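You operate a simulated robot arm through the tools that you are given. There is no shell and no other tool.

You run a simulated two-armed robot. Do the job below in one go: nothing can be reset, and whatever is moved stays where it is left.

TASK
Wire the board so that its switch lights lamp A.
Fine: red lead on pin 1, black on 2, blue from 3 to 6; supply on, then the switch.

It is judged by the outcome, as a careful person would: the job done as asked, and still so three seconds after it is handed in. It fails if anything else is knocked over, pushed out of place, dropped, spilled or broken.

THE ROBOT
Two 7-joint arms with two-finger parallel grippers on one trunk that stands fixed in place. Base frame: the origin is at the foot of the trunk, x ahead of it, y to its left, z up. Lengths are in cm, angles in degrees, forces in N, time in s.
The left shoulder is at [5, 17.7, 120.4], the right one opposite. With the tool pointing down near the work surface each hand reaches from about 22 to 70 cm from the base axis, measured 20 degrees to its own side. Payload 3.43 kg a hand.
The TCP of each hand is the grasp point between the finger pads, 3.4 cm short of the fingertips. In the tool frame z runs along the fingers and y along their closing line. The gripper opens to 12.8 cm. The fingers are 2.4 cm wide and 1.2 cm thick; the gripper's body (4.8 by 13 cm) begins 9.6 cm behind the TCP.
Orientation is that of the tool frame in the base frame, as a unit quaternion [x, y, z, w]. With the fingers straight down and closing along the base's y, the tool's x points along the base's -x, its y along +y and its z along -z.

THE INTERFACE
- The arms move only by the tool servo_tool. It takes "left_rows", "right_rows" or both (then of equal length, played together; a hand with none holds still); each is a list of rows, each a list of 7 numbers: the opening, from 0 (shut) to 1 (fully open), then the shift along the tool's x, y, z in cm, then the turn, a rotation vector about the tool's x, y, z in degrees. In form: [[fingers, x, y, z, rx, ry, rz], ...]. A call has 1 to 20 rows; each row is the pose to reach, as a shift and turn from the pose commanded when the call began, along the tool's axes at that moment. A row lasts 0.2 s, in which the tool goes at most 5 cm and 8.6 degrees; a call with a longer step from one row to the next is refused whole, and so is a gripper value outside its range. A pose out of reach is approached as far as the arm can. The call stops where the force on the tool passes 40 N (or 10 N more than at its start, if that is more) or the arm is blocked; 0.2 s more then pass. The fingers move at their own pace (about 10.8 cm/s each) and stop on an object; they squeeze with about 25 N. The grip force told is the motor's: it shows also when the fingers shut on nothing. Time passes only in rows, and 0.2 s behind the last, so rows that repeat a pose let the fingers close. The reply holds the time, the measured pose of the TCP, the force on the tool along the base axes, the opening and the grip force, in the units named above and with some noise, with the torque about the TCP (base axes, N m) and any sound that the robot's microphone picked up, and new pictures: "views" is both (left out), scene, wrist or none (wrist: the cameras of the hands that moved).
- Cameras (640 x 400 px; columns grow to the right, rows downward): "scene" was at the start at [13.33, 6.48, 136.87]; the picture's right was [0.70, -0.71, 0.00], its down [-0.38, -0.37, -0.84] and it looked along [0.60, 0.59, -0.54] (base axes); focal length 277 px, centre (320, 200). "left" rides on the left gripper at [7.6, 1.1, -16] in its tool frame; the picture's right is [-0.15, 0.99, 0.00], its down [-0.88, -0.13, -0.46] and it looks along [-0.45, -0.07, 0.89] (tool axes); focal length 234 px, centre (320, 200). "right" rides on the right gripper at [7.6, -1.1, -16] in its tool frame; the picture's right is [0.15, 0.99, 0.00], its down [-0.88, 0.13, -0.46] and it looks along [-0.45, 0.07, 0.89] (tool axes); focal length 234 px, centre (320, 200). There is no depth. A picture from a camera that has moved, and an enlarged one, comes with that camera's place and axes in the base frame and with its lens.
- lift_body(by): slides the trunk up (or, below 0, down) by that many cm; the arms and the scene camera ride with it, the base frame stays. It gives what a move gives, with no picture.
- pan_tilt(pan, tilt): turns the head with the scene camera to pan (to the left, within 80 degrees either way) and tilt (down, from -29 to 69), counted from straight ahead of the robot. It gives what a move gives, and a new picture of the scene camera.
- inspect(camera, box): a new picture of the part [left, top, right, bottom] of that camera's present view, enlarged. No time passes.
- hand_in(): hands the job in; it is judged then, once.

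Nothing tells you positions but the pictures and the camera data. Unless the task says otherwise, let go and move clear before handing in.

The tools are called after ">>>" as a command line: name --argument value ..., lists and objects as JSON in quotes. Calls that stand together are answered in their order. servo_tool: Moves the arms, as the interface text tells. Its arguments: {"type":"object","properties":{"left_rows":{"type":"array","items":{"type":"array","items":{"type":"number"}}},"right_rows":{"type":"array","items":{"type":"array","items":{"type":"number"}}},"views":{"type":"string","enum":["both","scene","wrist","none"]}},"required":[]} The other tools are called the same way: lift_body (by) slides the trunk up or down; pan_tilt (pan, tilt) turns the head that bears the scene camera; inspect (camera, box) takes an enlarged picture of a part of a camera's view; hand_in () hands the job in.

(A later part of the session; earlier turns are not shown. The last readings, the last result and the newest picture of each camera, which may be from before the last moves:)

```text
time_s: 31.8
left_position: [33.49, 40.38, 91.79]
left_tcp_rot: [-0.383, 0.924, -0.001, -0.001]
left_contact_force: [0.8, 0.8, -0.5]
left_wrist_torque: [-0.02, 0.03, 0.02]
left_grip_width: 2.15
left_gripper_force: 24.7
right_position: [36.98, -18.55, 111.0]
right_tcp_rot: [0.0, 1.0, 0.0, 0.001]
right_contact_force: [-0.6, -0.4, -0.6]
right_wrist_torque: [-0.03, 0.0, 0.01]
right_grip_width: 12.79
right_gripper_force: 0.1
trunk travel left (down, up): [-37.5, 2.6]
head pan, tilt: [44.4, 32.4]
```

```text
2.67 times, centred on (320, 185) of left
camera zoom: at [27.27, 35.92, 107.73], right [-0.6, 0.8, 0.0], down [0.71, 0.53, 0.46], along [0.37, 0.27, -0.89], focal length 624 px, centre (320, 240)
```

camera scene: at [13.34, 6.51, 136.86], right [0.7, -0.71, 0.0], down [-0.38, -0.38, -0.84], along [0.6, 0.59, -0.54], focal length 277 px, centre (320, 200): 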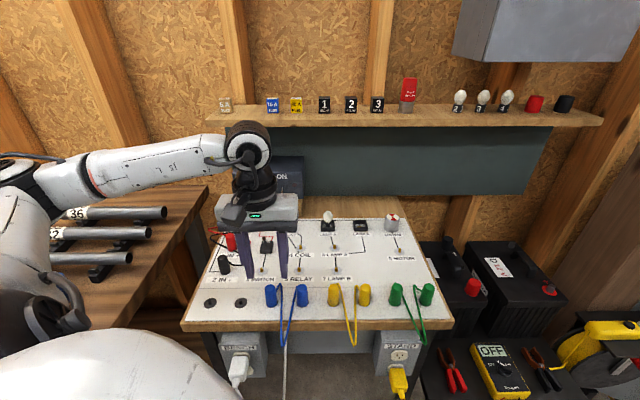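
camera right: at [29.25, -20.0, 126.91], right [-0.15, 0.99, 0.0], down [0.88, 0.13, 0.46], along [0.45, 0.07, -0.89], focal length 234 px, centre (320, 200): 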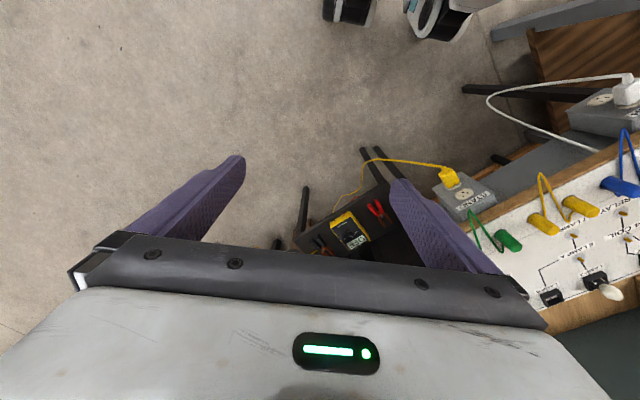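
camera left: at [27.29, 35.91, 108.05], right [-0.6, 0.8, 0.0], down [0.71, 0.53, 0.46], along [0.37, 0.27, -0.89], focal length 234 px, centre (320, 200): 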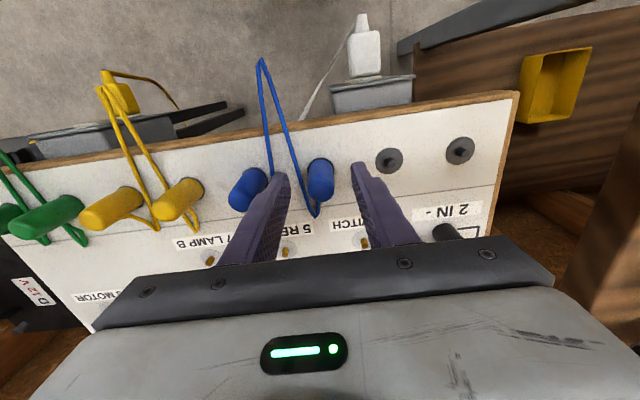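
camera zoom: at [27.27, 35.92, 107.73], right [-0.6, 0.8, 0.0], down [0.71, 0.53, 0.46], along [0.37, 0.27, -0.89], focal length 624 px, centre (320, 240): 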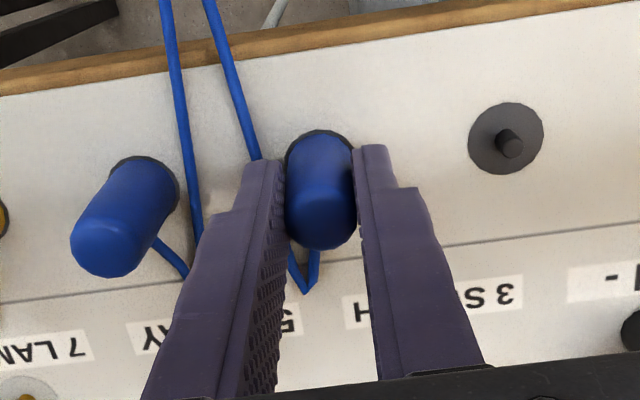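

Held securely with the wire outside the fingers. I'll lift and bring it just past pin 3 for the pin check.

>>> servo_tool --left_rows '[[0, 0, 0, -1, 0, 0, 0], [0, 0, 0, -3, 0, 0, 0], [0, 0, 0, -5.5, 0, 0, 0], [0, 0, 0, -8.2, 0, 0, 0], [0, -3.7, 1.2, -8.2, 0, 0, 0], [0, -7.4, 2.45, -8.2, 0, 0, 0], [0, -11.1, 3.68, -8.2, 0, 0, 0], [0, -11.1, 3.68, -8.2, 0, 0, 0], [0, -11.1, 3.68, -8.2, 0, 0, 0]]' --views "both"

>>> inspect --camera "left" --box '[240, 60, 400, 160]'

>>> inspect --camera "left" --box '[260, 130, 380, 220]'

>>> inspect --camera "scene" --box '[200, 210, 340, 320]'

```text
time_s: 33.8
left_position: [38.71, 50.46, 99.9]
left_tcp_rot: [-0.382, 0.924, -0.001, 0.0]
left_contact_force: [0.2, -0.5, -1.0]
left_wrist_torque: [0.01, -0.02, -0.01]
left_grip_width: 2.17
left_gripper_force: 24.9
right_position: [36.9, -18.83, 111.08]
right_tcp_rot: [0.0, 1.0, 0.0, 0.0]
right_contact_force: [-0.3, -0.1, -0.6]
right_wrist_torque: [0.01, -0.02, 0.04]
right_grip_width: 12.79
right_gripper_force: 0.0
trunk travel left (down, up): [-37.5, 2.6]
head pan, tilt: [44.4, 32.4]
camera scene: at [13.33, 6.49, 136.86], right [0.7, -0.71, 0.0], down [-0.38, -0.37, -0.84], along [0.6, 0.59, -0.54], focal length 277 px, centre (320, 200)
camera left: at [32.54, 45.99, 115.94], right [-0.6, 0.8, 0.0], down [0.71, 0.53, 0.46], along [0.37, 0.27, -0.89], focal length 234 px, centre (320, 200)
```

scene: 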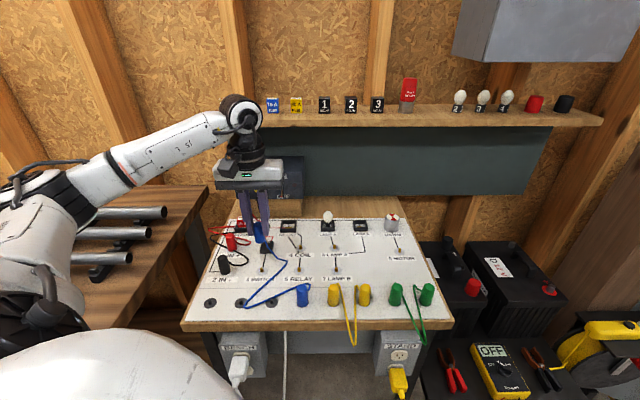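
left: 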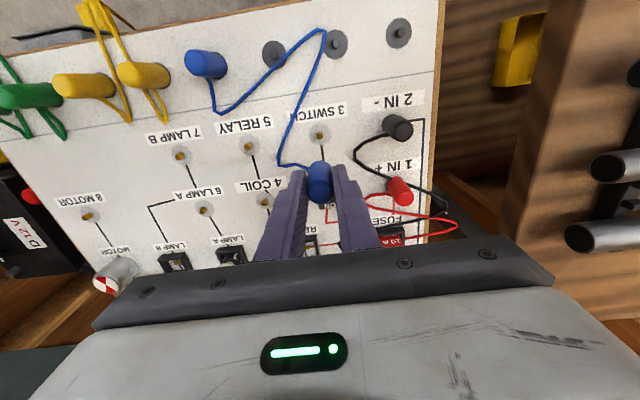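

```text
4.00 times, centred on (320, 110) of left
camera zoom: at [32.54, 45.99, 115.94], right [-0.6, 0.8, 0.0], down [0.71, 0.53, 0.46], along [0.37, 0.27, -0.89], focal length 937 px, centre (320, 560)
```

zoom: 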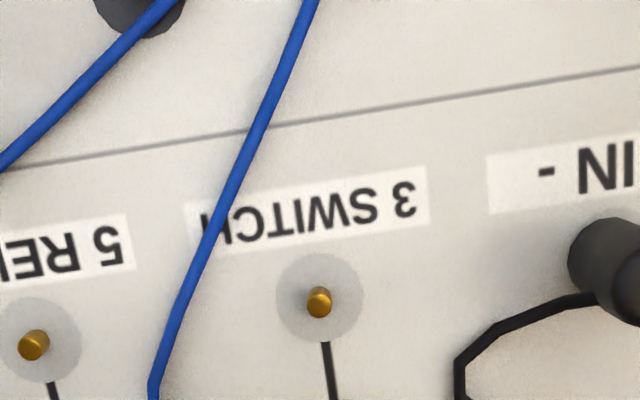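

```text
4.44 times, centred on (320, 175) of left
camera zoom: at [32.54, 45.99, 115.94], right [-0.6, 0.8, 0.0], down [0.71, 0.53, 0.46], along [0.37, 0.27, -0.89], focal length 1041 px, centre (320, 311)
```

zoom: 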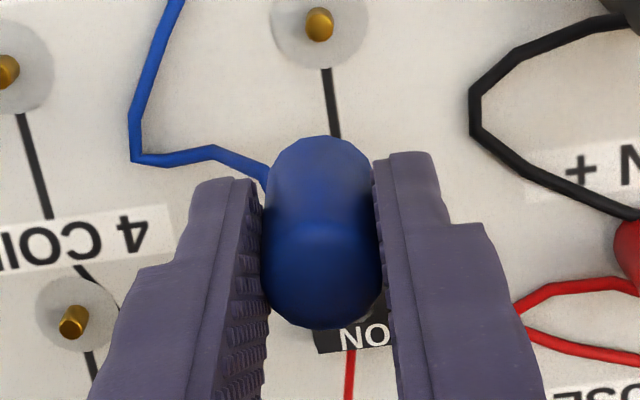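

```text
3.64 times, centred on (270, 265) of scene
camera zoom: at [13.33, 6.49, 136.86], right [0.7, -0.71, 0.0], down [-0.38, -0.37, -0.84], along [0.6, 0.59, -0.54], focal length 1009 px, centre (502, -36)
```

zoom: 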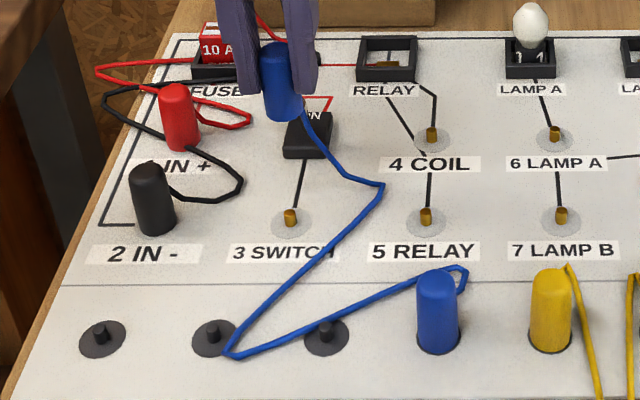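

Pin 3 measures at (37.31, 49.5). I'll align over it and lower partway, then verify.

>>> servo_tool --left_rows '[[0, 0.9, 0.1, 0, 0, 0, 0], [0, 1.75, 0.2, 0, 0, 0, 0], [0, 1.75, 0.2, 2.5, 0, 0, 0], [0, 1.75, 0.2, 5, 0, 0, 0], [0, 1.75, 0.2, 5.3, 0, 0, 0], [0, 1.75, 0.2, 5.3, 0, 0, 0]]' --views "none"

>>> inspect --camera "left" --box '[260, 130, 380, 220]'

>>> inspect --camera "scene" --box '[200, 220, 320, 300]'

```text
time_s: 35.2
left_position: [37.27, 49.87, 94.8]
left_tcp_rot: [-0.382, 0.924, -0.001, 0.0]
left_contact_force: [-0.1, -0.3, -0.3]
left_wrist_torque: [0.0, 0.0, -0.04]
left_grip_width: 2.16
left_gripper_force: 25.5
right_position: [37.0, -18.62, 111.17]
right_tcp_rot: [0.0, 1.0, 0.001, 0.0]
right_contact_force: [0.3, -0.2, -0.6]
right_wrist_torque: [0.0, 0.01, 0.03]
right_grip_width: 12.8
right_gripper_force: 0.0
trunk travel left (down, up): [-37.5, 2.6]
head pan, tilt: [44.4, 32.4]
```

```text
4.44 times, centred on (320, 175) of left
camera zoom: at [31.09, 45.34, 110.72], right [-0.6, 0.8, 0.0], down [0.71, 0.53, 0.46], along [0.37, 0.27, -0.89], focal length 1041 px, centre (320, 311)
```

zoom: 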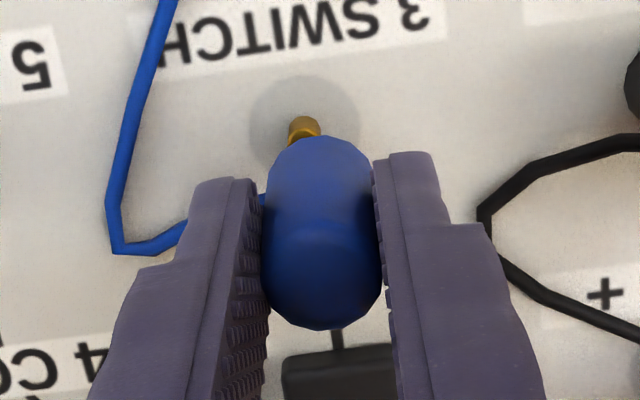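

```text
5.00 times, centred on (260, 260) of scene
camera zoom: at [13.33, 6.48, 136.87], right [0.7, -0.71, 0.0], down [-0.38, -0.37, -0.84], along [0.6, 0.59, -0.54], focal length 1387 px, centre (620, -100)
```

zoom: 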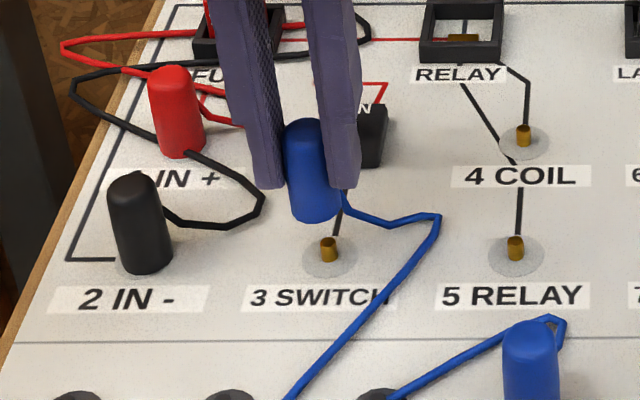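

The pin is about 0.4 cm to the right and 0.2 cm nearer than the plug axis. I'll correct and recheck.

>>> servo_tool --left_rows '[[0, 0.22, -0.37, 0, 0, 0, 0], [0, 0.22, -0.37, 0.5, 0, 0, 0], [0, 0.22, -0.37, 0.5, 0, 0, 0], [0, 0.22, -0.37, 0.5, 0, 0, 0]]' --views "none"

>>> inspect --camera "left" --box '[260, 130, 380, 220]'

>>> inspect --camera "scene" --box '[200, 220, 320, 300]'

```text
time_s: 36.2
left_position: [37.46, 49.38, 94.28]
left_tcp_rot: [-0.383, 0.924, -0.001, 0.001]
left_contact_force: [-0.4, -0.3, -0.4]
left_wrist_torque: [0.03, 0.0, 0.01]
left_grip_width: 2.16
left_gripper_force: 24.8
right_position: [36.96, -18.69, 111.05]
right_tcp_rot: [0.0, 1.0, 0.0, 0.0]
right_contact_force: [-0.1, -0.6, 0.2]
right_wrist_torque: [0.02, -0.01, -0.03]
right_grip_width: 12.8
right_gripper_force: 0.1
trunk travel left (down, up): [-37.5, 2.6]
head pan, tilt: [44.4, 32.4]
```

```text
4.44 times, centred on (320, 175) of left
camera zoom: at [31.16, 44.85, 110.14], right [-0.6, 0.8, 0.0], down [0.71, 0.53, 0.46], along [0.37, 0.27, -0.89], focal length 1041 px, centre (320, 311)
```

zoom: 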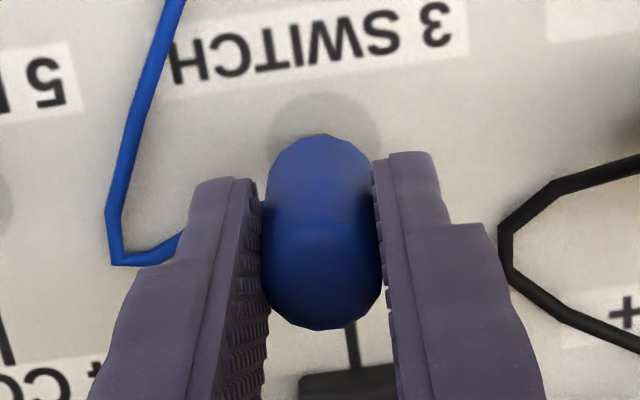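

```text
5.00 times, centred on (260, 260) of scene
camera zoom: at [13.33, 6.48, 136.87], right [0.7, -0.71, 0.0], down [-0.38, -0.37, -0.84], along [0.6, 0.59, -0.54], focal length 1387 px, centre (620, -100)
```

zoom: 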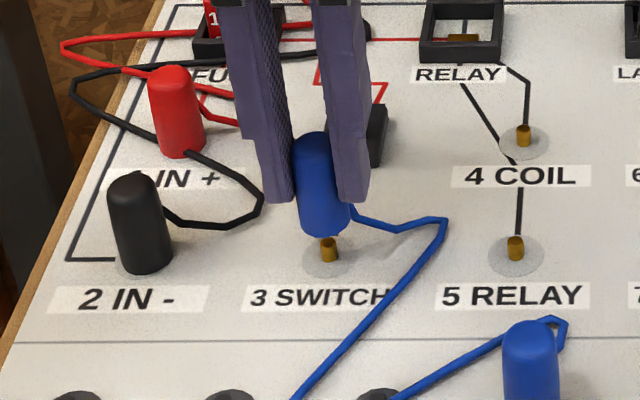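

Aligned over pin 3. Lowering now.

>>> servo_tool --left_rows '[[0, 0, 0, 0.6, 0, 0, 0], [0, 0, 0, 1.1, 0, 0, 0], [0, 0, 0, 1.6, 0, 0, 0], [0, 0, 0, 2.0, 0, 0, 0], [0, 0, 0, 2.2, 0, 0, 0], [0, 0, 0, 2.2, 0, 0, 0]]' --views "none"

>>> inspect --camera "scene" --box '[200, 220, 320, 300]'

>>> inspect --camera "left" --box '[260, 130, 380, 220]'

```text
time_s: 37.6
left_position: [37.47, 49.26, 92.01]
left_tcp_rot: [-0.382, 0.924, -0.001, 0.001]
left_contact_force: [0.5, -0.4, 1.9]
left_wrist_torque: [-0.04, -0.01, -0.03]
left_grip_width: 2.17
left_gripper_force: 24.8
right_position: [36.97, -18.84, 111.1]
right_tcp_rot: [0.0, 1.0, 0.0, -0.001]
right_contact_force: [-0.8, -0.3, -0.9]
right_wrist_torque: [0.02, 0.0, 0.02]
right_grip_width: 12.81
right_gripper_force: 0.1
trunk travel left (down, up): [-37.5, 2.6]
head pan, tilt: [44.4, 32.4]
```

```text
5.00 times, centred on (260, 260) of scene
camera zoom: at [13.31, 6.45, 136.87], right [0.7, -0.71, 0.0], down [-0.38, -0.37, -0.84], along [0.6, 0.59, -0.54], focal length 1387 px, centre (620, -100)
```

zoom: 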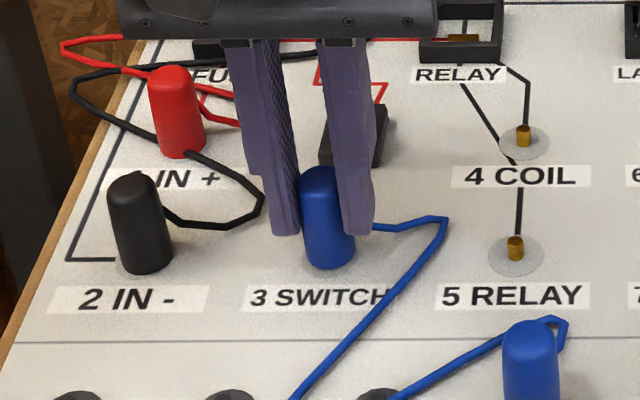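

```text
4.44 times, centred on (320, 175) of left
camera zoom: at [31.19, 44.91, 107.93], right [-0.6, 0.8, 0.0], down [0.71, 0.53, 0.46], along [0.37, 0.27, -0.89], focal length 1041 px, centre (320, 311)
```

zoom: 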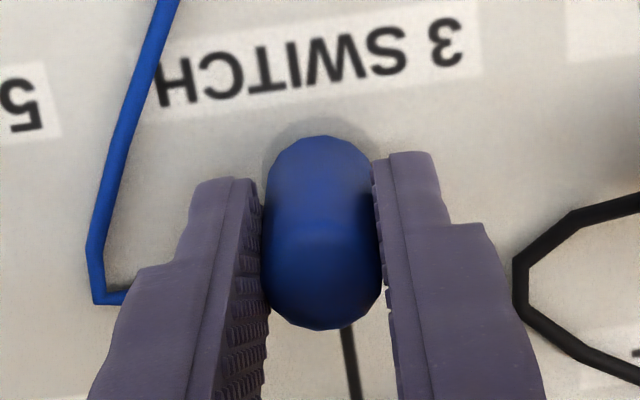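

The plug is over pin 3 and almost down. I'll press the last few millimetres until it seats.

>>> servo_tool --left_rows '[[0, 0, 0, 0.15, 0, 0, 0], [0, 0, 0, 0.3, 0, 0, 0], [0, 0, 0, 0.45, 0, 0, 0], [0, 0, 0, 0.45, 0, 0, 0]]' --views "none"

```text
time_s: 38.6
left_position: [37.5, 49.47, 91.65]
left_tcp_rot: [-0.383, 0.924, 0.0, 0.001]
left_contact_force: [0.1, -0.4, 7.3]
left_wrist_torque: [-0.06, 0.02, 0.0]
left_grip_width: 2.15
left_gripper_force: 24.8
right_position: [36.91, -18.8, 111.18]
right_tcp_rot: [0.0, 1.0, 0.002, 0.0]
right_contact_force: [-0.2, 0.7, 1.3]
right_wrist_torque: [0.02, 0.02, -0.02]
right_grip_width: 12.82
right_gripper_force: 0.2
trunk travel left (down, up): [-37.5, 2.6]
head pan, tilt: [44.4, 32.4]
```

>>> servo_tool --left_rows '[[0, 0, 0, 0.12, 0, 0, 0], [0, 0, 0, 0.12, 0, 0, 0]]' --views "none"

```text
time_s: 39.2
left_position: [37.43, 49.42, 91.7]
left_tcp_rot: [-0.382, 0.924, -0.001, 0.001]
left_contact_force: [0.1, -0.3, 15.9]
left_wrist_torque: [-0.04, 0.07, 0.02]
left_grip_width: 2.17
left_gripper_force: 25.2
right_position: [36.78, -18.74, 111.07]
right_tcp_rot: [0.0, 1.0, 0.0, 0.001]
right_contact_force: [0.5, 0.3, -0.6]
right_wrist_torque: [0.0, 0.03, -0.01]
right_grip_width: 12.8
right_gripper_force: 0.0
trunk travel left (down, up): [-37.5, 2.6]
head pan, tilt: [44.4, 32.4]
```

Seated at 16 N. I'll release and rise, then move over the right blue plug.

>>> servo_tool --left_rows '[[0, 0, 0, -0.3, 0, 0, 0], [0.15, 0, 0, -0.3, 0, 0, 0], [0.38, 0, 0, -0.3, 0, 0, 0], [0.38, 0, 0, -0.3, 0, 0, 0], [0.38, 0, 0, -2, 0, 0, 0], [0.38, 0, 0, -5, 0, 0, 0], [0.38, 0, 0, -8, 0, 0, 0], [0.38, 0, 0, -8, 0, 0, 0]]' --views "both"

>>> inspect --camera "scene" --box '[200, 210, 340, 310]'

>>> inspect --camera "left" --box '[120, 20, 400, 220]'

```text
time_s: 41.0
left_position: [37.51, 49.49, 99.64]
left_tcp_rot: [-0.383, 0.924, 0.0, 0.0]
left_contact_force: [-0.6, -0.2, 0.3]
left_wrist_torque: [-0.01, 0.01, -0.02]
left_grip_width: 4.87
left_gripper_force: 0.0
right_position: [36.88, -18.67, 111.06]
right_tcp_rot: [-0.001, 1.0, 0.0, -0.001]
right_contact_force: [-0.6, 0.5, 0.7]
right_wrist_torque: [0.0, 0.0, 0.03]
right_grip_width: 12.79
right_gripper_force: 0.2
trunk travel left (down, up): [-37.5, 2.6]
head pan, tilt: [44.4, 32.4]
camera scene: at [13.33, 6.48, 136.86], right [0.7, -0.71, 0.0], down [-0.38, -0.37, -0.84], along [0.6, 0.59, -0.54], focal length 277 px, centre (320, 200)
camera left: at [31.27, 44.91, 115.57], right [-0.6, 0.8, 0.0], down [0.71, 0.53, 0.46], along [0.37, 0.27, -0.89], focal length 234 px, centre (320, 200)
```

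scene: 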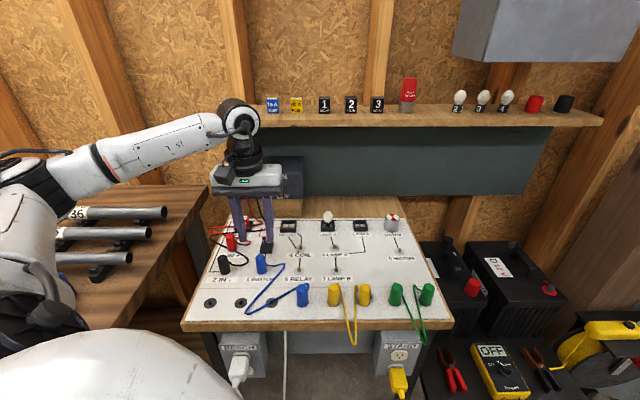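
left: 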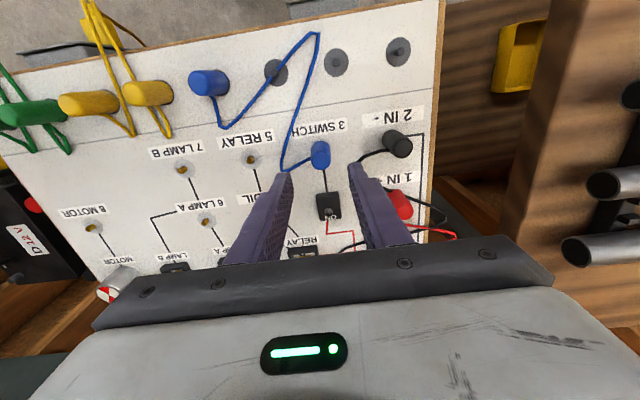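

```text
4.00 times, centred on (270, 260) of scene
camera zoom: at [13.33, 6.48, 136.86], right [0.7, -0.71, 0.0], down [-0.38, -0.37, -0.84], along [0.6, 0.59, -0.54], focal length 1110 px, centre (520, -40)
```

zoom: 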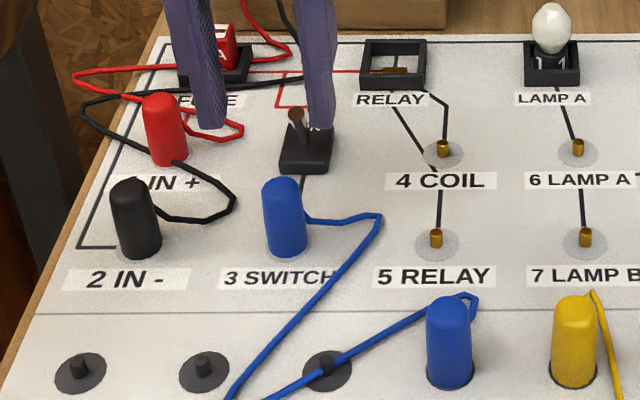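

```text
2.00 times, centred on (260, 120) of left
camera zoom: at [31.27, 44.91, 115.57], right [-0.6, 0.8, 0.0], down [0.71, 0.53, 0.46], along [0.37, 0.27, -0.89], focal length 468 px, centre (440, 360)
```

zoom: 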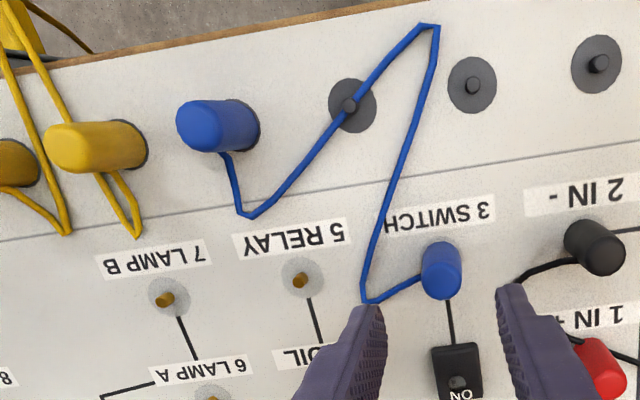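

Blue plug one is seated on pin 3. I'll move to the second blue plug at about (38, 35.8).

>>> servo_tool --left_rows '[[0.42, 2.4, -2.6, 0, 0, 0, 0], [0.42, 4.8, -5.2, 0, 0, 0, 0], [0.42, 7.1, -7.7, 0, 0, 0, 0], [0.42, 9.3, -10.1, 0, 0, 0, 0], [0.42, 9.3, -10.1, 1.2, 0, 0, 0], [0.42, 9.3, -10.1, 1.2, 0, 0, 0]]' --views "wrist"

>>> inspect --camera "left" --box '[240, 90, 400, 240]'

>>> inspect --camera "scene" --box '[260, 245, 360, 325]'

```text
time_s: 42.4
left_position: [37.91, 35.48, 98.39]
left_tcp_rot: [-0.382, 0.924, 0.0, 0.0]
left_contact_force: [0.0, -0.7, 0.0]
left_wrist_torque: [-0.03, -0.01, 0.0]
left_grip_width: 5.38
left_gripper_force: 0.0
right_position: [36.96, -18.67, 111.09]
right_tcp_rot: [0.0, 1.0, 0.0, 0.0]
right_contact_force: [0.4, 0.3, -0.3]
right_wrist_torque: [0.01, 0.0, 0.01]
right_grip_width: 12.78
right_gripper_force: 0.1
trunk travel left (down, up): [-37.5, 2.6]
head pan, tilt: [44.4, 32.4]
camera left: at [31.57, 30.96, 114.26], right [-0.6, 0.8, 0.0], down [0.71, 0.53, 0.46], along [0.37, 0.27, -0.89], focal length 234 px, centre (320, 200)
```

left: 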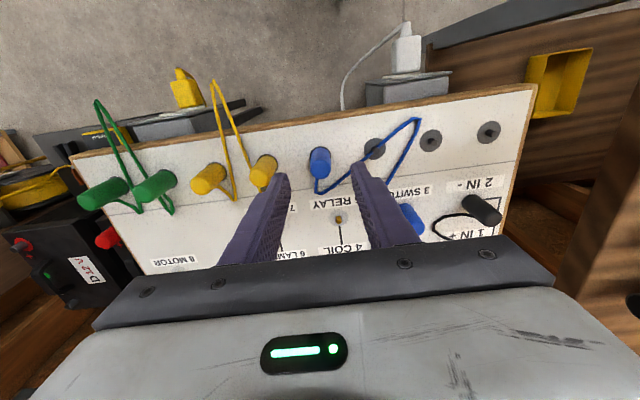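

```text
2.67 times, centred on (320, 165) of left
camera zoom: at [31.57, 30.96, 114.26], right [-0.6, 0.8, 0.0], down [0.71, 0.53, 0.46], along [0.37, 0.27, -0.89], focal length 624 px, centre (320, 293)
```

zoom: 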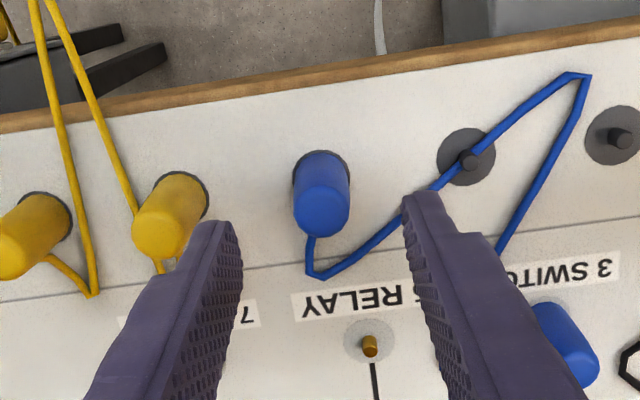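

```text
5.00 times, centred on (310, 285) of scene
camera zoom: at [13.33, 6.46, 136.87], right [0.7, -0.71, 0.0], down [-0.38, -0.37, -0.84], along [0.6, 0.59, -0.54], focal length 1387 px, centre (370, -225)
```

zoom: 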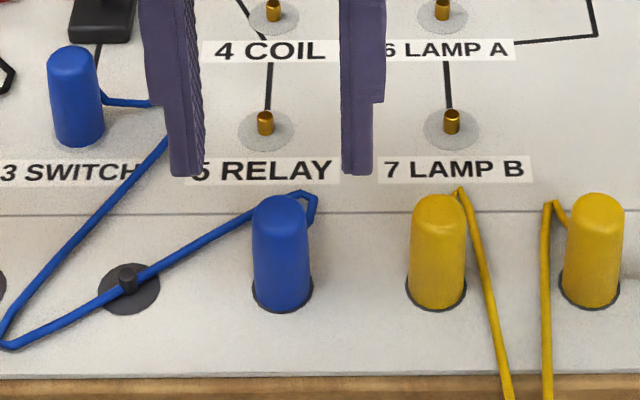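

I need about 0.6 cm further forward for this plug. I'll adjust, lower and check before closing.

>>> servo_tool --left_rows '[[0.42, -0.6, -0.08, 0.5, 0, 0, 0], [0.42, -0.6, -0.08, 3, 0, 0, 0], [0.42, -0.6, -0.08, 5, 0, 0, 0], [0.42, -0.6, -0.08, 6.4, 0, 0, 0], [0.42, -0.6, -0.08, 6.4, 0, 0, 0], [0.42, -0.6, -0.08, 6.4, 0, 0, 0]]' --views "none"

>>> inspect --camera "left" --box '[240, 110, 400, 260]'

>>> inspect --camera "scene" --box '[260, 245, 360, 325]'

```text
time_s: 43.8
left_position: [38.4, 35.89, 91.94]
left_tcp_rot: [-0.382, 0.924, 0.0, 0.001]
left_contact_force: [0.0, 0.1, -0.3]
left_wrist_torque: [-0.01, -0.02, -0.05]
left_grip_width: 5.38
left_gripper_force: 0.1
right_position: [36.85, -18.71, 111.12]
right_tcp_rot: [0.0, 1.0, 0.0, 0.0]
right_contact_force: [0.0, 0.4, -0.2]
right_wrist_torque: [0.02, -0.02, -0.03]
right_grip_width: 12.82
right_gripper_force: 0.0
trunk travel left (down, up): [-37.5, 2.6]
head pan, tilt: [44.4, 32.4]
```

```text
2.67 times, centred on (320, 185) of left
camera zoom: at [32.16, 31.37, 107.73], right [-0.6, 0.8, 0.0], down [0.71, 0.53, 0.46], along [0.37, 0.27, -0.89], focal length 624 px, centre (320, 240)
```

zoom: 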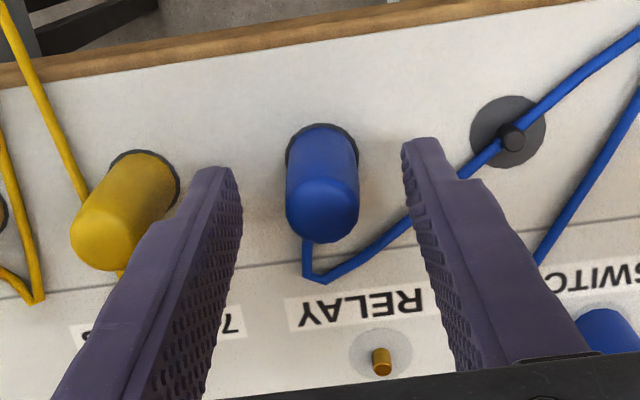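

```text
5.00 times, centred on (310, 285) of scene
camera zoom: at [13.33, 6.48, 136.87], right [0.7, -0.71, 0.0], down [-0.38, -0.37, -0.84], along [0.6, 0.59, -0.54], focal length 1387 px, centre (370, -225)
```

zoom: 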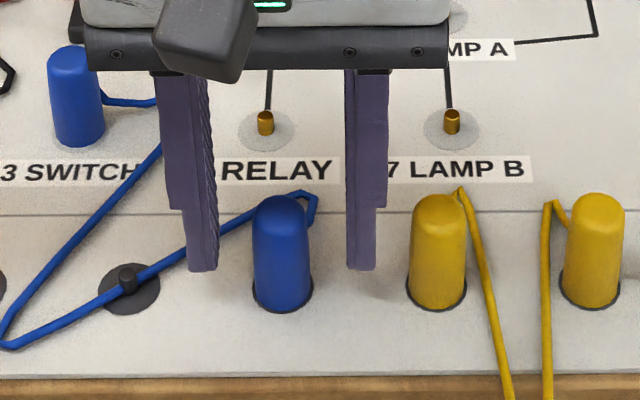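

Centred on the plug. Closing the fingers.

>>> servo_tool --left_rows '[[0.2, 0, 0, 0, 0, 0, 0], [0.1, 0, 0, 0, 0, 0, 0], [0, 0, 0, 0, 0, 0, 0], [0, 0, 0, 0, 0, 0, 0], [0, 0, 0, 0, 0, 0, 0]]' --views "none"

>>> inspect --camera "left" --box '[240, 110, 400, 260]'

```text
time_s: 45.0
left_position: [38.47, 35.89, 91.78]
left_tcp_rot: [-0.383, 0.924, -0.001, 0.001]
left_contact_force: [-0.5, 0.7, -0.3]
left_wrist_torque: [0.02, 0.03, -0.01]
left_grip_width: 2.17
left_gripper_force: 25.1
right_position: [37.0, -18.68, 111.06]
right_tcp_rot: [0.0, 1.0, 0.001, 0.0]
right_contact_force: [0.0, -0.1, 0.0]
right_wrist_torque: [-0.01, -0.02, -0.01]
right_grip_width: 12.79
right_gripper_force: 0.1
trunk travel left (down, up): [-37.5, 2.6]
head pan, tilt: [44.4, 32.4]
```

```text
2.67 times, centred on (320, 185) of left
camera zoom: at [32.16, 31.37, 107.75], right [-0.6, 0.8, 0.0], down [0.71, 0.53, 0.46], along [0.37, 0.27, -0.89], focal length 624 px, centre (320, 240)
```

zoom: 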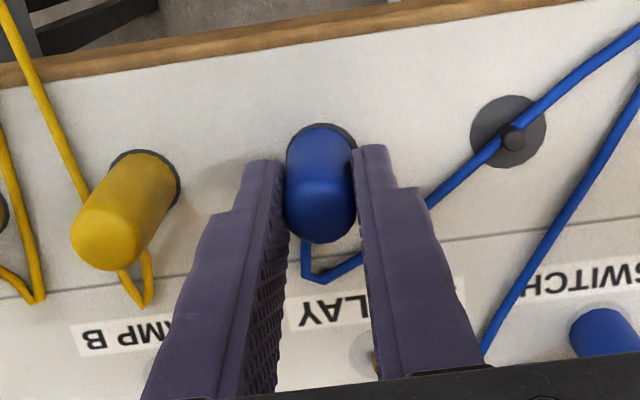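

Second blue plug held. I'll lift it and carry it to just past pin 6 (about (55.6, 42.4)), staying well clear of the bulb.

>>> servo_tool --left_rows '[[0, 0, 0, -1, 0, 0, 0], [0, 0, 0, -3, 0, 0, 0], [0, 0, 0, -5.5, 0, 0, 0], [0, 0, 0, -8.3, 0, 0, 0], [0, -3, -1.25, -8.3, 0, 0, 0], [0, -6.2, -2.55, -8.3, 0, 0, 0], [0, -9.4, -3.85, -8.3, 0, 0, 0], [0, -12.6, -5.15, -8.3, 0, 0, 0], [0, -15.8, -6.45, -8.3, 0, 0, 0], [0, -18.7, -7.69, -8.3, 0, 0, 0], [0, -18.7, -7.69, -8.3, 0, 0, 0], [0, -18.7, -7.69, -8.3, 0, 0, 0]]' --views "both"

>>> inspect --camera "left" --box '[240, 60, 400, 160]'

>>> inspect --camera "left" --box '[260, 130, 380, 220]'

>>> inspect --camera "scene" --box '[240, 200, 380, 300]'

```text
time_s: 47.6
left_position: [57.25, 43.83, 100.24]
left_tcp_rot: [-0.383, 0.924, 0.0, 0.0]
left_contact_force: [-0.2, -0.5, 0.2]
left_wrist_torque: [0.03, 0.05, -0.02]
left_grip_width: 2.16
left_gripper_force: 24.4
right_position: [37.01, -18.73, 111.02]
right_tcp_rot: [0.0, 1.0, 0.0, 0.0]
right_contact_force: [0.1, 0.1, -0.7]
right_wrist_torque: [-0.01, -0.02, 0.01]
right_grip_width: 12.8
right_gripper_force: 0.0
trunk travel left (down, up): [-37.5, 2.6]
head pan, tilt: [44.4, 32.4]
camera scene: at [13.34, 6.47, 136.86], right [0.7, -0.71, 0.0], down [-0.38, -0.37, -0.84], along [0.6, 0.59, -0.54], focal length 277 px, centre (320, 200)
camera left: at [50.99, 39.24, 116.21], right [-0.6, 0.8, 0.0], down [0.71, 0.53, 0.46], along [0.37, 0.27, -0.89], focal length 234 px, centre (320, 200)
```

scene: 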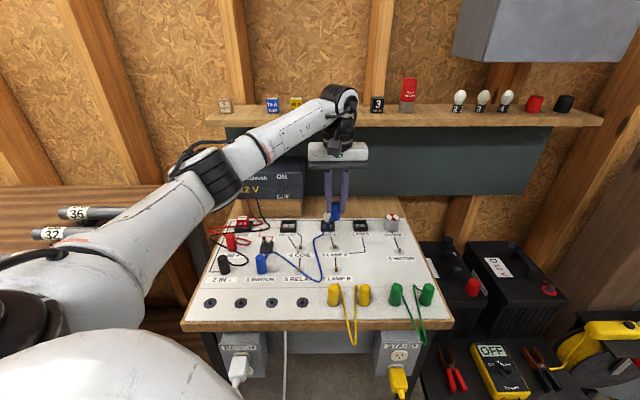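
left: 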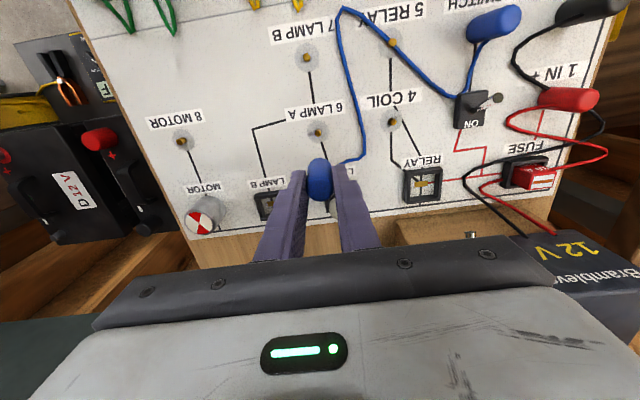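

```text
4.00 times, centred on (320, 110) of left
camera zoom: at [50.99, 39.24, 116.21], right [-0.6, 0.8, 0.0], down [0.71, 0.53, 0.46], along [0.37, 0.27, -0.89], focal length 937 px, centre (320, 560)
```

zoom: 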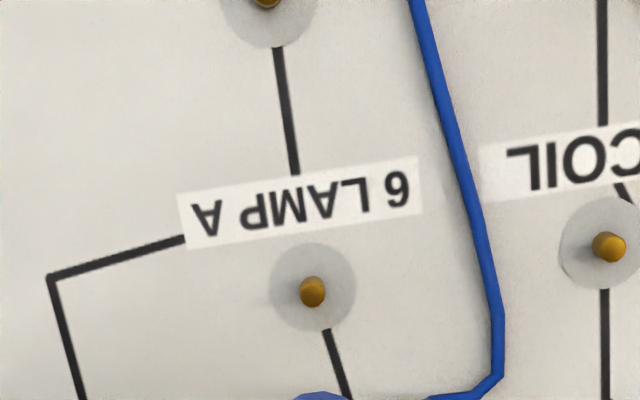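

```text
4.44 times, centred on (320, 175) of left
camera zoom: at [50.99, 39.24, 116.21], right [-0.6, 0.8, 0.0], down [0.71, 0.53, 0.46], along [0.37, 0.27, -0.89], focal length 1041 px, centre (320, 311)
```

zoom: 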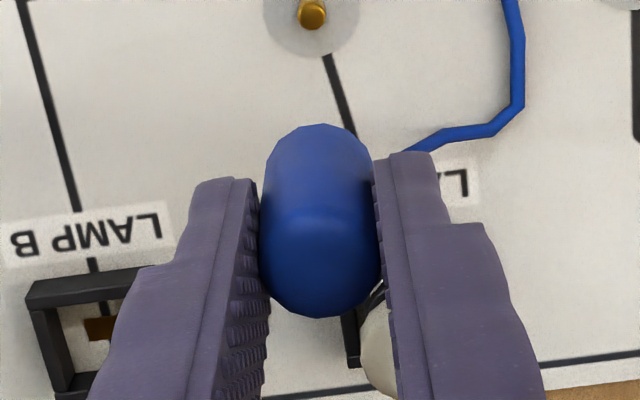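

```text
4.00 times, centred on (310, 250) of scene
camera zoom: at [13.34, 6.47, 136.86], right [0.7, -0.71, 0.0], down [-0.38, -0.37, -0.84], along [0.6, 0.59, -0.54], focal length 1110 px, centre (360, 0)
```

zoom: 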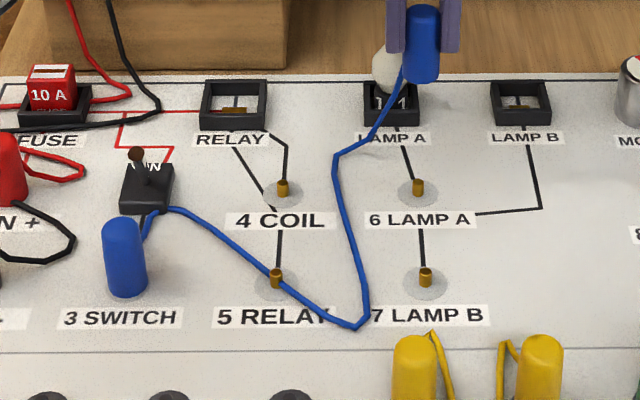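

Pin 6 measures at (55.72, 42.46); the plug sits about 0.2 cm back in the grip this time. I'll align, lower partway, and verify.

>>> servo_tool --left_rows '[[0, 0.9, 0, 0, 0, 0, 0], [0, 1.76, 0.03, 0, 0, 0, 0], [0, 1.76, 0.03, 2.5, 0, 0, 0], [0, 1.76, 0.03, 4.5, 0, 0, 0], [0, 1.76, 0.03, 5.3, 0, 0, 0], [0, 1.76, 0.03, 5.3, 0, 0, 0]]' --views "none"

>>> inspect --camera "left" --box '[260, 130, 380, 220]'

>>> inspect --camera "scene" --box '[280, 200, 380, 270]'

```text
time_s: 49.0
left_position: [55.7, 42.56, 95.0]
left_tcp_rot: [-0.382, 0.924, 0.0, -0.001]
left_contact_force: [0.1, 0.3, -0.8]
left_wrist_torque: [-0.01, -0.01, -0.04]
left_grip_width: 2.16
left_gripper_force: 25.1
right_position: [36.91, -18.74, 110.93]
right_tcp_rot: [0.0, 1.0, 0.0, 0.001]
right_contact_force: [-0.1, -0.3, 0.0]
right_wrist_torque: [0.0, 0.02, -0.02]
right_grip_width: 12.78
right_gripper_force: 0.1
trunk travel left (down, up): [-37.5, 2.6]
head pan, tilt: [44.4, 32.4]
```

```text
4.44 times, centred on (320, 175) of left
camera zoom: at [49.46, 38.08, 110.9], right [-0.6, 0.8, 0.0], down [0.71, 0.53, 0.46], along [0.37, 0.27, -0.89], focal length 1041 px, centre (320, 311)
```

zoom: 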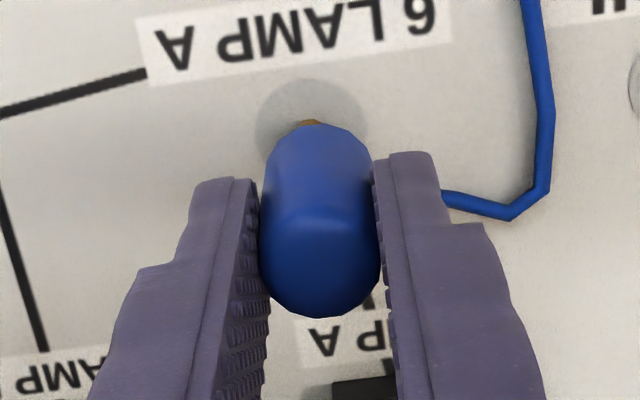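

```text
5.71 times, centred on (330, 235) of scene
camera zoom: at [13.33, 6.48, 136.87], right [0.7, -0.71, 0.0], down [-0.38, -0.37, -0.84], along [0.6, 0.59, -0.54], focal length 1585 px, centre (263, 0)
```

zoom: 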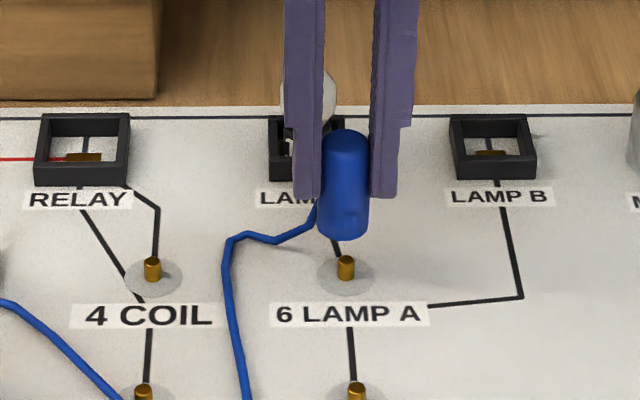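

Close: the plug needs about 0.23 cm right and 0.12 cm forward. I'll correct and recheck.

>>> servo_tool --left_rows '[[0, -0.12, -0.23, 0, 0, 0, 0], [0, -0.12, -0.23, 0.6, 0, 0, 0], [0, -0.12, -0.23, 0.6, 0, 0, 0], [0, -0.12, -0.23, 0.6, 0, 0, 0]]' --views "none"

>>> inspect --camera "left" --box '[260, 130, 380, 220]'

>>> inspect --camera "scene" --box '[280, 200, 380, 270]'

```text
time_s: 50.0
left_position: [56.02, 42.42, 94.42]
left_tcp_rot: [-0.382, 0.924, -0.001, 0.0]
left_contact_force: [-0.6, 0.7, -0.5]
left_wrist_torque: [0.01, 0.0, 0.03]
left_grip_width: 2.16
left_gripper_force: 25.2
right_position: [37.01, -18.71, 111.11]
right_tcp_rot: [0.0, 1.0, 0.0, 0.0]
right_contact_force: [0.4, 0.2, -0.1]
right_wrist_torque: [0.02, -0.02, -0.04]
right_grip_width: 12.8
right_gripper_force: 0.0
trunk travel left (down, up): [-37.5, 2.6]
head pan, tilt: [44.4, 32.4]
```

```text
4.44 times, centred on (320, 175) of left
camera zoom: at [49.76, 37.99, 110.31], right [-0.6, 0.8, 0.0], down [0.71, 0.53, 0.46], along [0.37, 0.27, -0.89], focal length 1041 px, centre (320, 311)
```

zoom: 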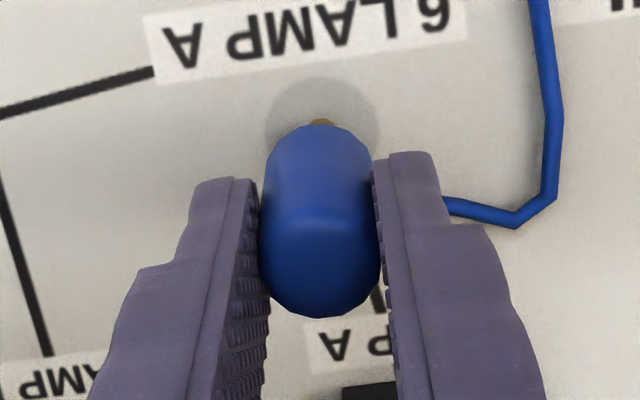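

```text
5.71 times, centred on (330, 235) of scene
camera zoom: at [13.33, 6.48, 136.87], right [0.7, -0.71, 0.0], down [-0.38, -0.37, -0.84], along [0.6, 0.59, -0.54], focal length 1585 px, centre (263, 0)
```

zoom: 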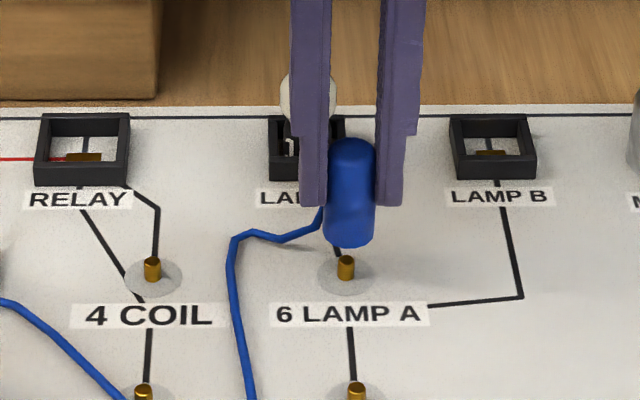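

Aligned over pin 6. Lowering.

>>> servo_tool --left_rows '[[0, 0, 0.04, 0.6, 0, 0, 0], [0, 0, 0.04, 1.1, 0, 0, 0], [0, 0, 0.04, 1.6, 0, 0, 0], [0, 0, 0.04, 2.0, 0, 0, 0], [0, 0, 0.04, 2.3, 0, 0, 0], [0, 0, 0.04, 2.3, 0, 0, 0]]' --views "none"

>>> inspect --camera "scene" --box '[280, 200, 380, 270]'

>>> inspect --camera "left" --box '[260, 130, 380, 220]'

```text
time_s: 51.4
left_position: [56.19, 42.5, 92.09]
left_tcp_rot: [-0.383, 0.924, -0.001, 0.0]
left_contact_force: [0.6, -0.8, 2.1]
left_wrist_torque: [-0.07, -0.05, -0.01]
left_grip_width: 2.18
left_gripper_force: 24.8
right_position: [36.88, -18.83, 111.0]
right_tcp_rot: [0.0, 1.0, 0.0, 0.0]
right_contact_force: [-0.2, -1.0, 0.1]
right_wrist_torque: [0.01, -0.01, 0.03]
right_grip_width: 12.82
right_gripper_force: 0.1
trunk travel left (down, up): [-37.5, 2.6]
head pan, tilt: [44.4, 32.4]
```

```text
5.71 times, centred on (330, 235) of scene
camera zoom: at [13.31, 6.45, 136.87], right [0.7, -0.71, 0.0], down [-0.38, -0.37, -0.84], along [0.6, 0.59, -0.54], focal length 1585 px, centre (263, 0)
```

zoom: 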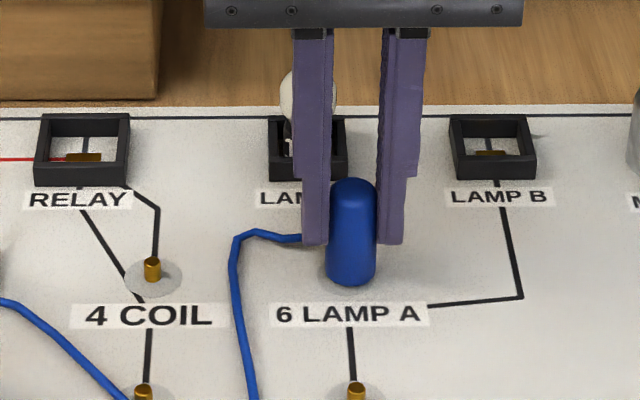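

```text
4.44 times, centred on (320, 175) of left
camera zoom: at [49.89, 37.93, 107.99], right [-0.6, 0.8, 0.0], down [0.71, 0.53, 0.46], along [0.37, 0.27, -0.89], focal length 1041 px, centre (320, 311)
```

zoom: 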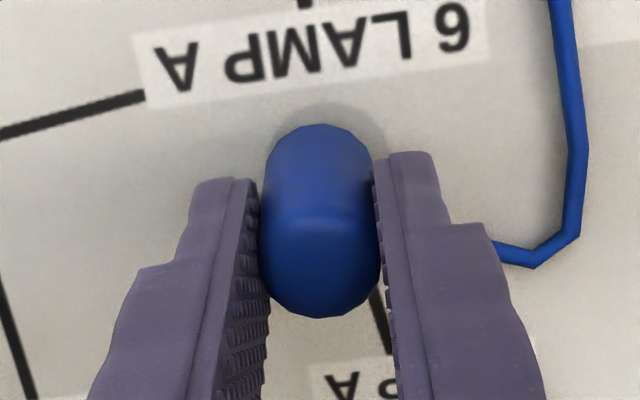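

The plug has gone over pin 6 (its base is below pin-tip height). I'll press the last bit to seat it.

>>> servo_tool --left_rows '[[0, 0, 0.05, 0.15, 0, 0, 0], [0, 0, 0.05, 0.3, 0, 0, 0], [0, 0, 0.05, 0.45, 0, 0, 0], [0, 0, 0.05, 0.45, 0, 0, 0]]' --views "none"

```text
time_s: 52.4
left_position: [56.16, 42.55, 91.71]
left_tcp_rot: [-0.383, 0.924, -0.001, 0.002]
left_contact_force: [2.3, -2.6, 8.3]
left_wrist_torque: [-0.06, -0.11, 0.03]
left_grip_width: 2.16
left_gripper_force: 25.2
right_position: [36.9, -18.78, 111.06]
right_tcp_rot: [0.0, 1.0, 0.001, 0.0]
right_contact_force: [0.0, -0.6, -0.1]
right_wrist_torque: [-0.02, -0.05, 0.01]
right_grip_width: 12.78
right_gripper_force: 0.2
trunk travel left (down, up): [-37.5, 2.6]
head pan, tilt: [44.4, 32.4]
```

>>> servo_tool --left_rows '[[0, 0, -0.08, 0.1, 0, 0, 0], [0, 0, -0.08, 0.15, 0, 0, 0], [0, 0, -0.08, 0.15, 0, 0, 0]]' --views "none"

```text
time_s: 53.2
left_position: [56.07, 42.5, 91.69]
left_tcp_rot: [-0.383, 0.924, 0.0, 0.002]
left_contact_force: [-2.3, 2.0, 21.6]
left_wrist_torque: [0.07, 0.12, 0.0]
left_grip_width: 2.16
left_gripper_force: 25.3
right_position: [36.77, -18.78, 111.12]
right_tcp_rot: [-0.001, 1.0, 0.0, 0.001]
right_contact_force: [0.2, 0.1, -0.7]
right_wrist_torque: [0.02, -0.05, 0.0]
right_grip_width: 12.8
right_gripper_force: 0.0
trunk travel left (down, up): [-37.5, 2.6]
head pan, tilt: [44.4, 32.4]
```

Seated with 21 N at the parked height. I'll release and rise straight up.

>>> servo_tool --left_rows '[[0, 0, 0.04, -0.35, 0, 0, 0], [0.15, 0, 0.04, -0.35, 0, 0, 0], [0.38, 0, 0.04, -0.35, 0, 0, 0], [0.38, 0, 0.04, -0.35, 0, 0, 0], [0.38, 0, 0.04, -2, 0, 0, 0], [0.38, 0, 0.04, -5, 0, 0, 0], [0.38, 0, 0.04, -9, 0, 0, 0], [0.38, 0, 0.04, -9, 0, 0, 0]]' --views "both"

>>> inspect --camera "scene" --box '[280, 200, 380, 270]'

>>> inspect --camera "left" --box '[300, 60, 640, 270]'

```text
time_s: 55.0
left_position: [55.81, 42.77, 100.23]
left_tcp_rot: [-0.382, 0.924, 0.0, 0.0]
left_contact_force: [-0.1, 0.4, 0.3]
left_wrist_torque: [0.02, 0.0, 0.0]
left_grip_width: 4.86
left_gripper_force: 0.0
right_position: [36.91, -18.78, 111.16]
right_tcp_rot: [0.001, 1.0, 0.001, 0.0]
right_contact_force: [0.4, 0.0, 0.4]
right_wrist_torque: [-0.01, -0.02, -0.01]
right_grip_width: 12.79
right_gripper_force: 0.0
trunk travel left (down, up): [-37.5, 2.6]
head pan, tilt: [44.4, 32.4]
camera scene: at [13.34, 6.5, 136.86], right [0.7, -0.71, 0.0], down [-0.38, -0.38, -0.84], along [0.6, 0.59, -0.54], focal length 277 px, centre (320, 200)
camera left: at [49.55, 38.18, 116.22], right [-0.6, 0.8, 0.0], down [0.71, 0.53, 0.46], along [0.37, 0.27, -0.89], focal length 234 px, centre (320, 200)
```

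scene: 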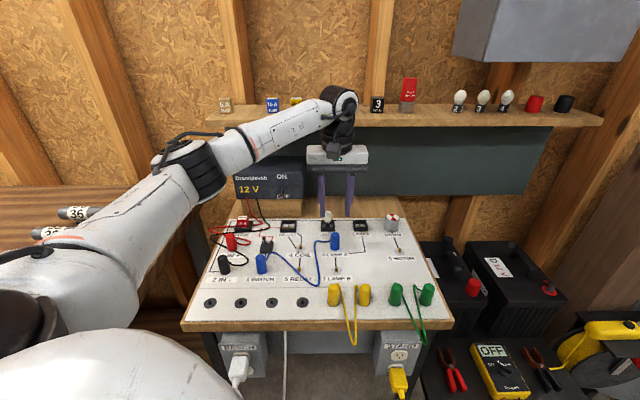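
left: 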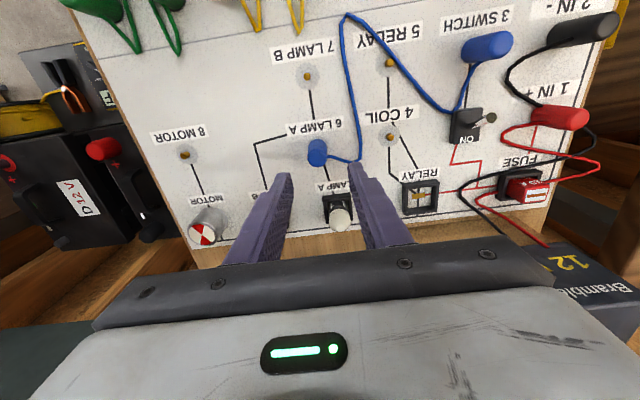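

```text
5.71 times, centred on (330, 235) of scene
camera zoom: at [13.34, 6.5, 136.86], right [0.7, -0.71, 0.0], down [-0.38, -0.38, -0.84], along [0.6, 0.59, -0.54], focal length 1585 px, centre (263, 0)
```

zoom: 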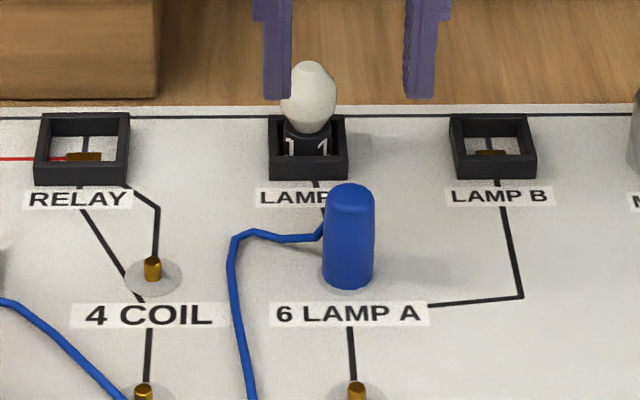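

```text
1.88 times, centred on (470, 165) of left
camera zoom: at [49.55, 38.18, 116.22], right [-0.6, 0.8, 0.0], down [0.71, 0.53, 0.46], along [0.37, 0.27, -0.89], focal length 441 px, centre (38, 266)
```

zoom: 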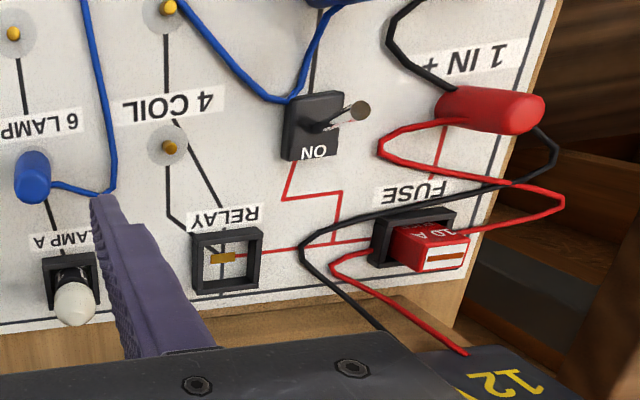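

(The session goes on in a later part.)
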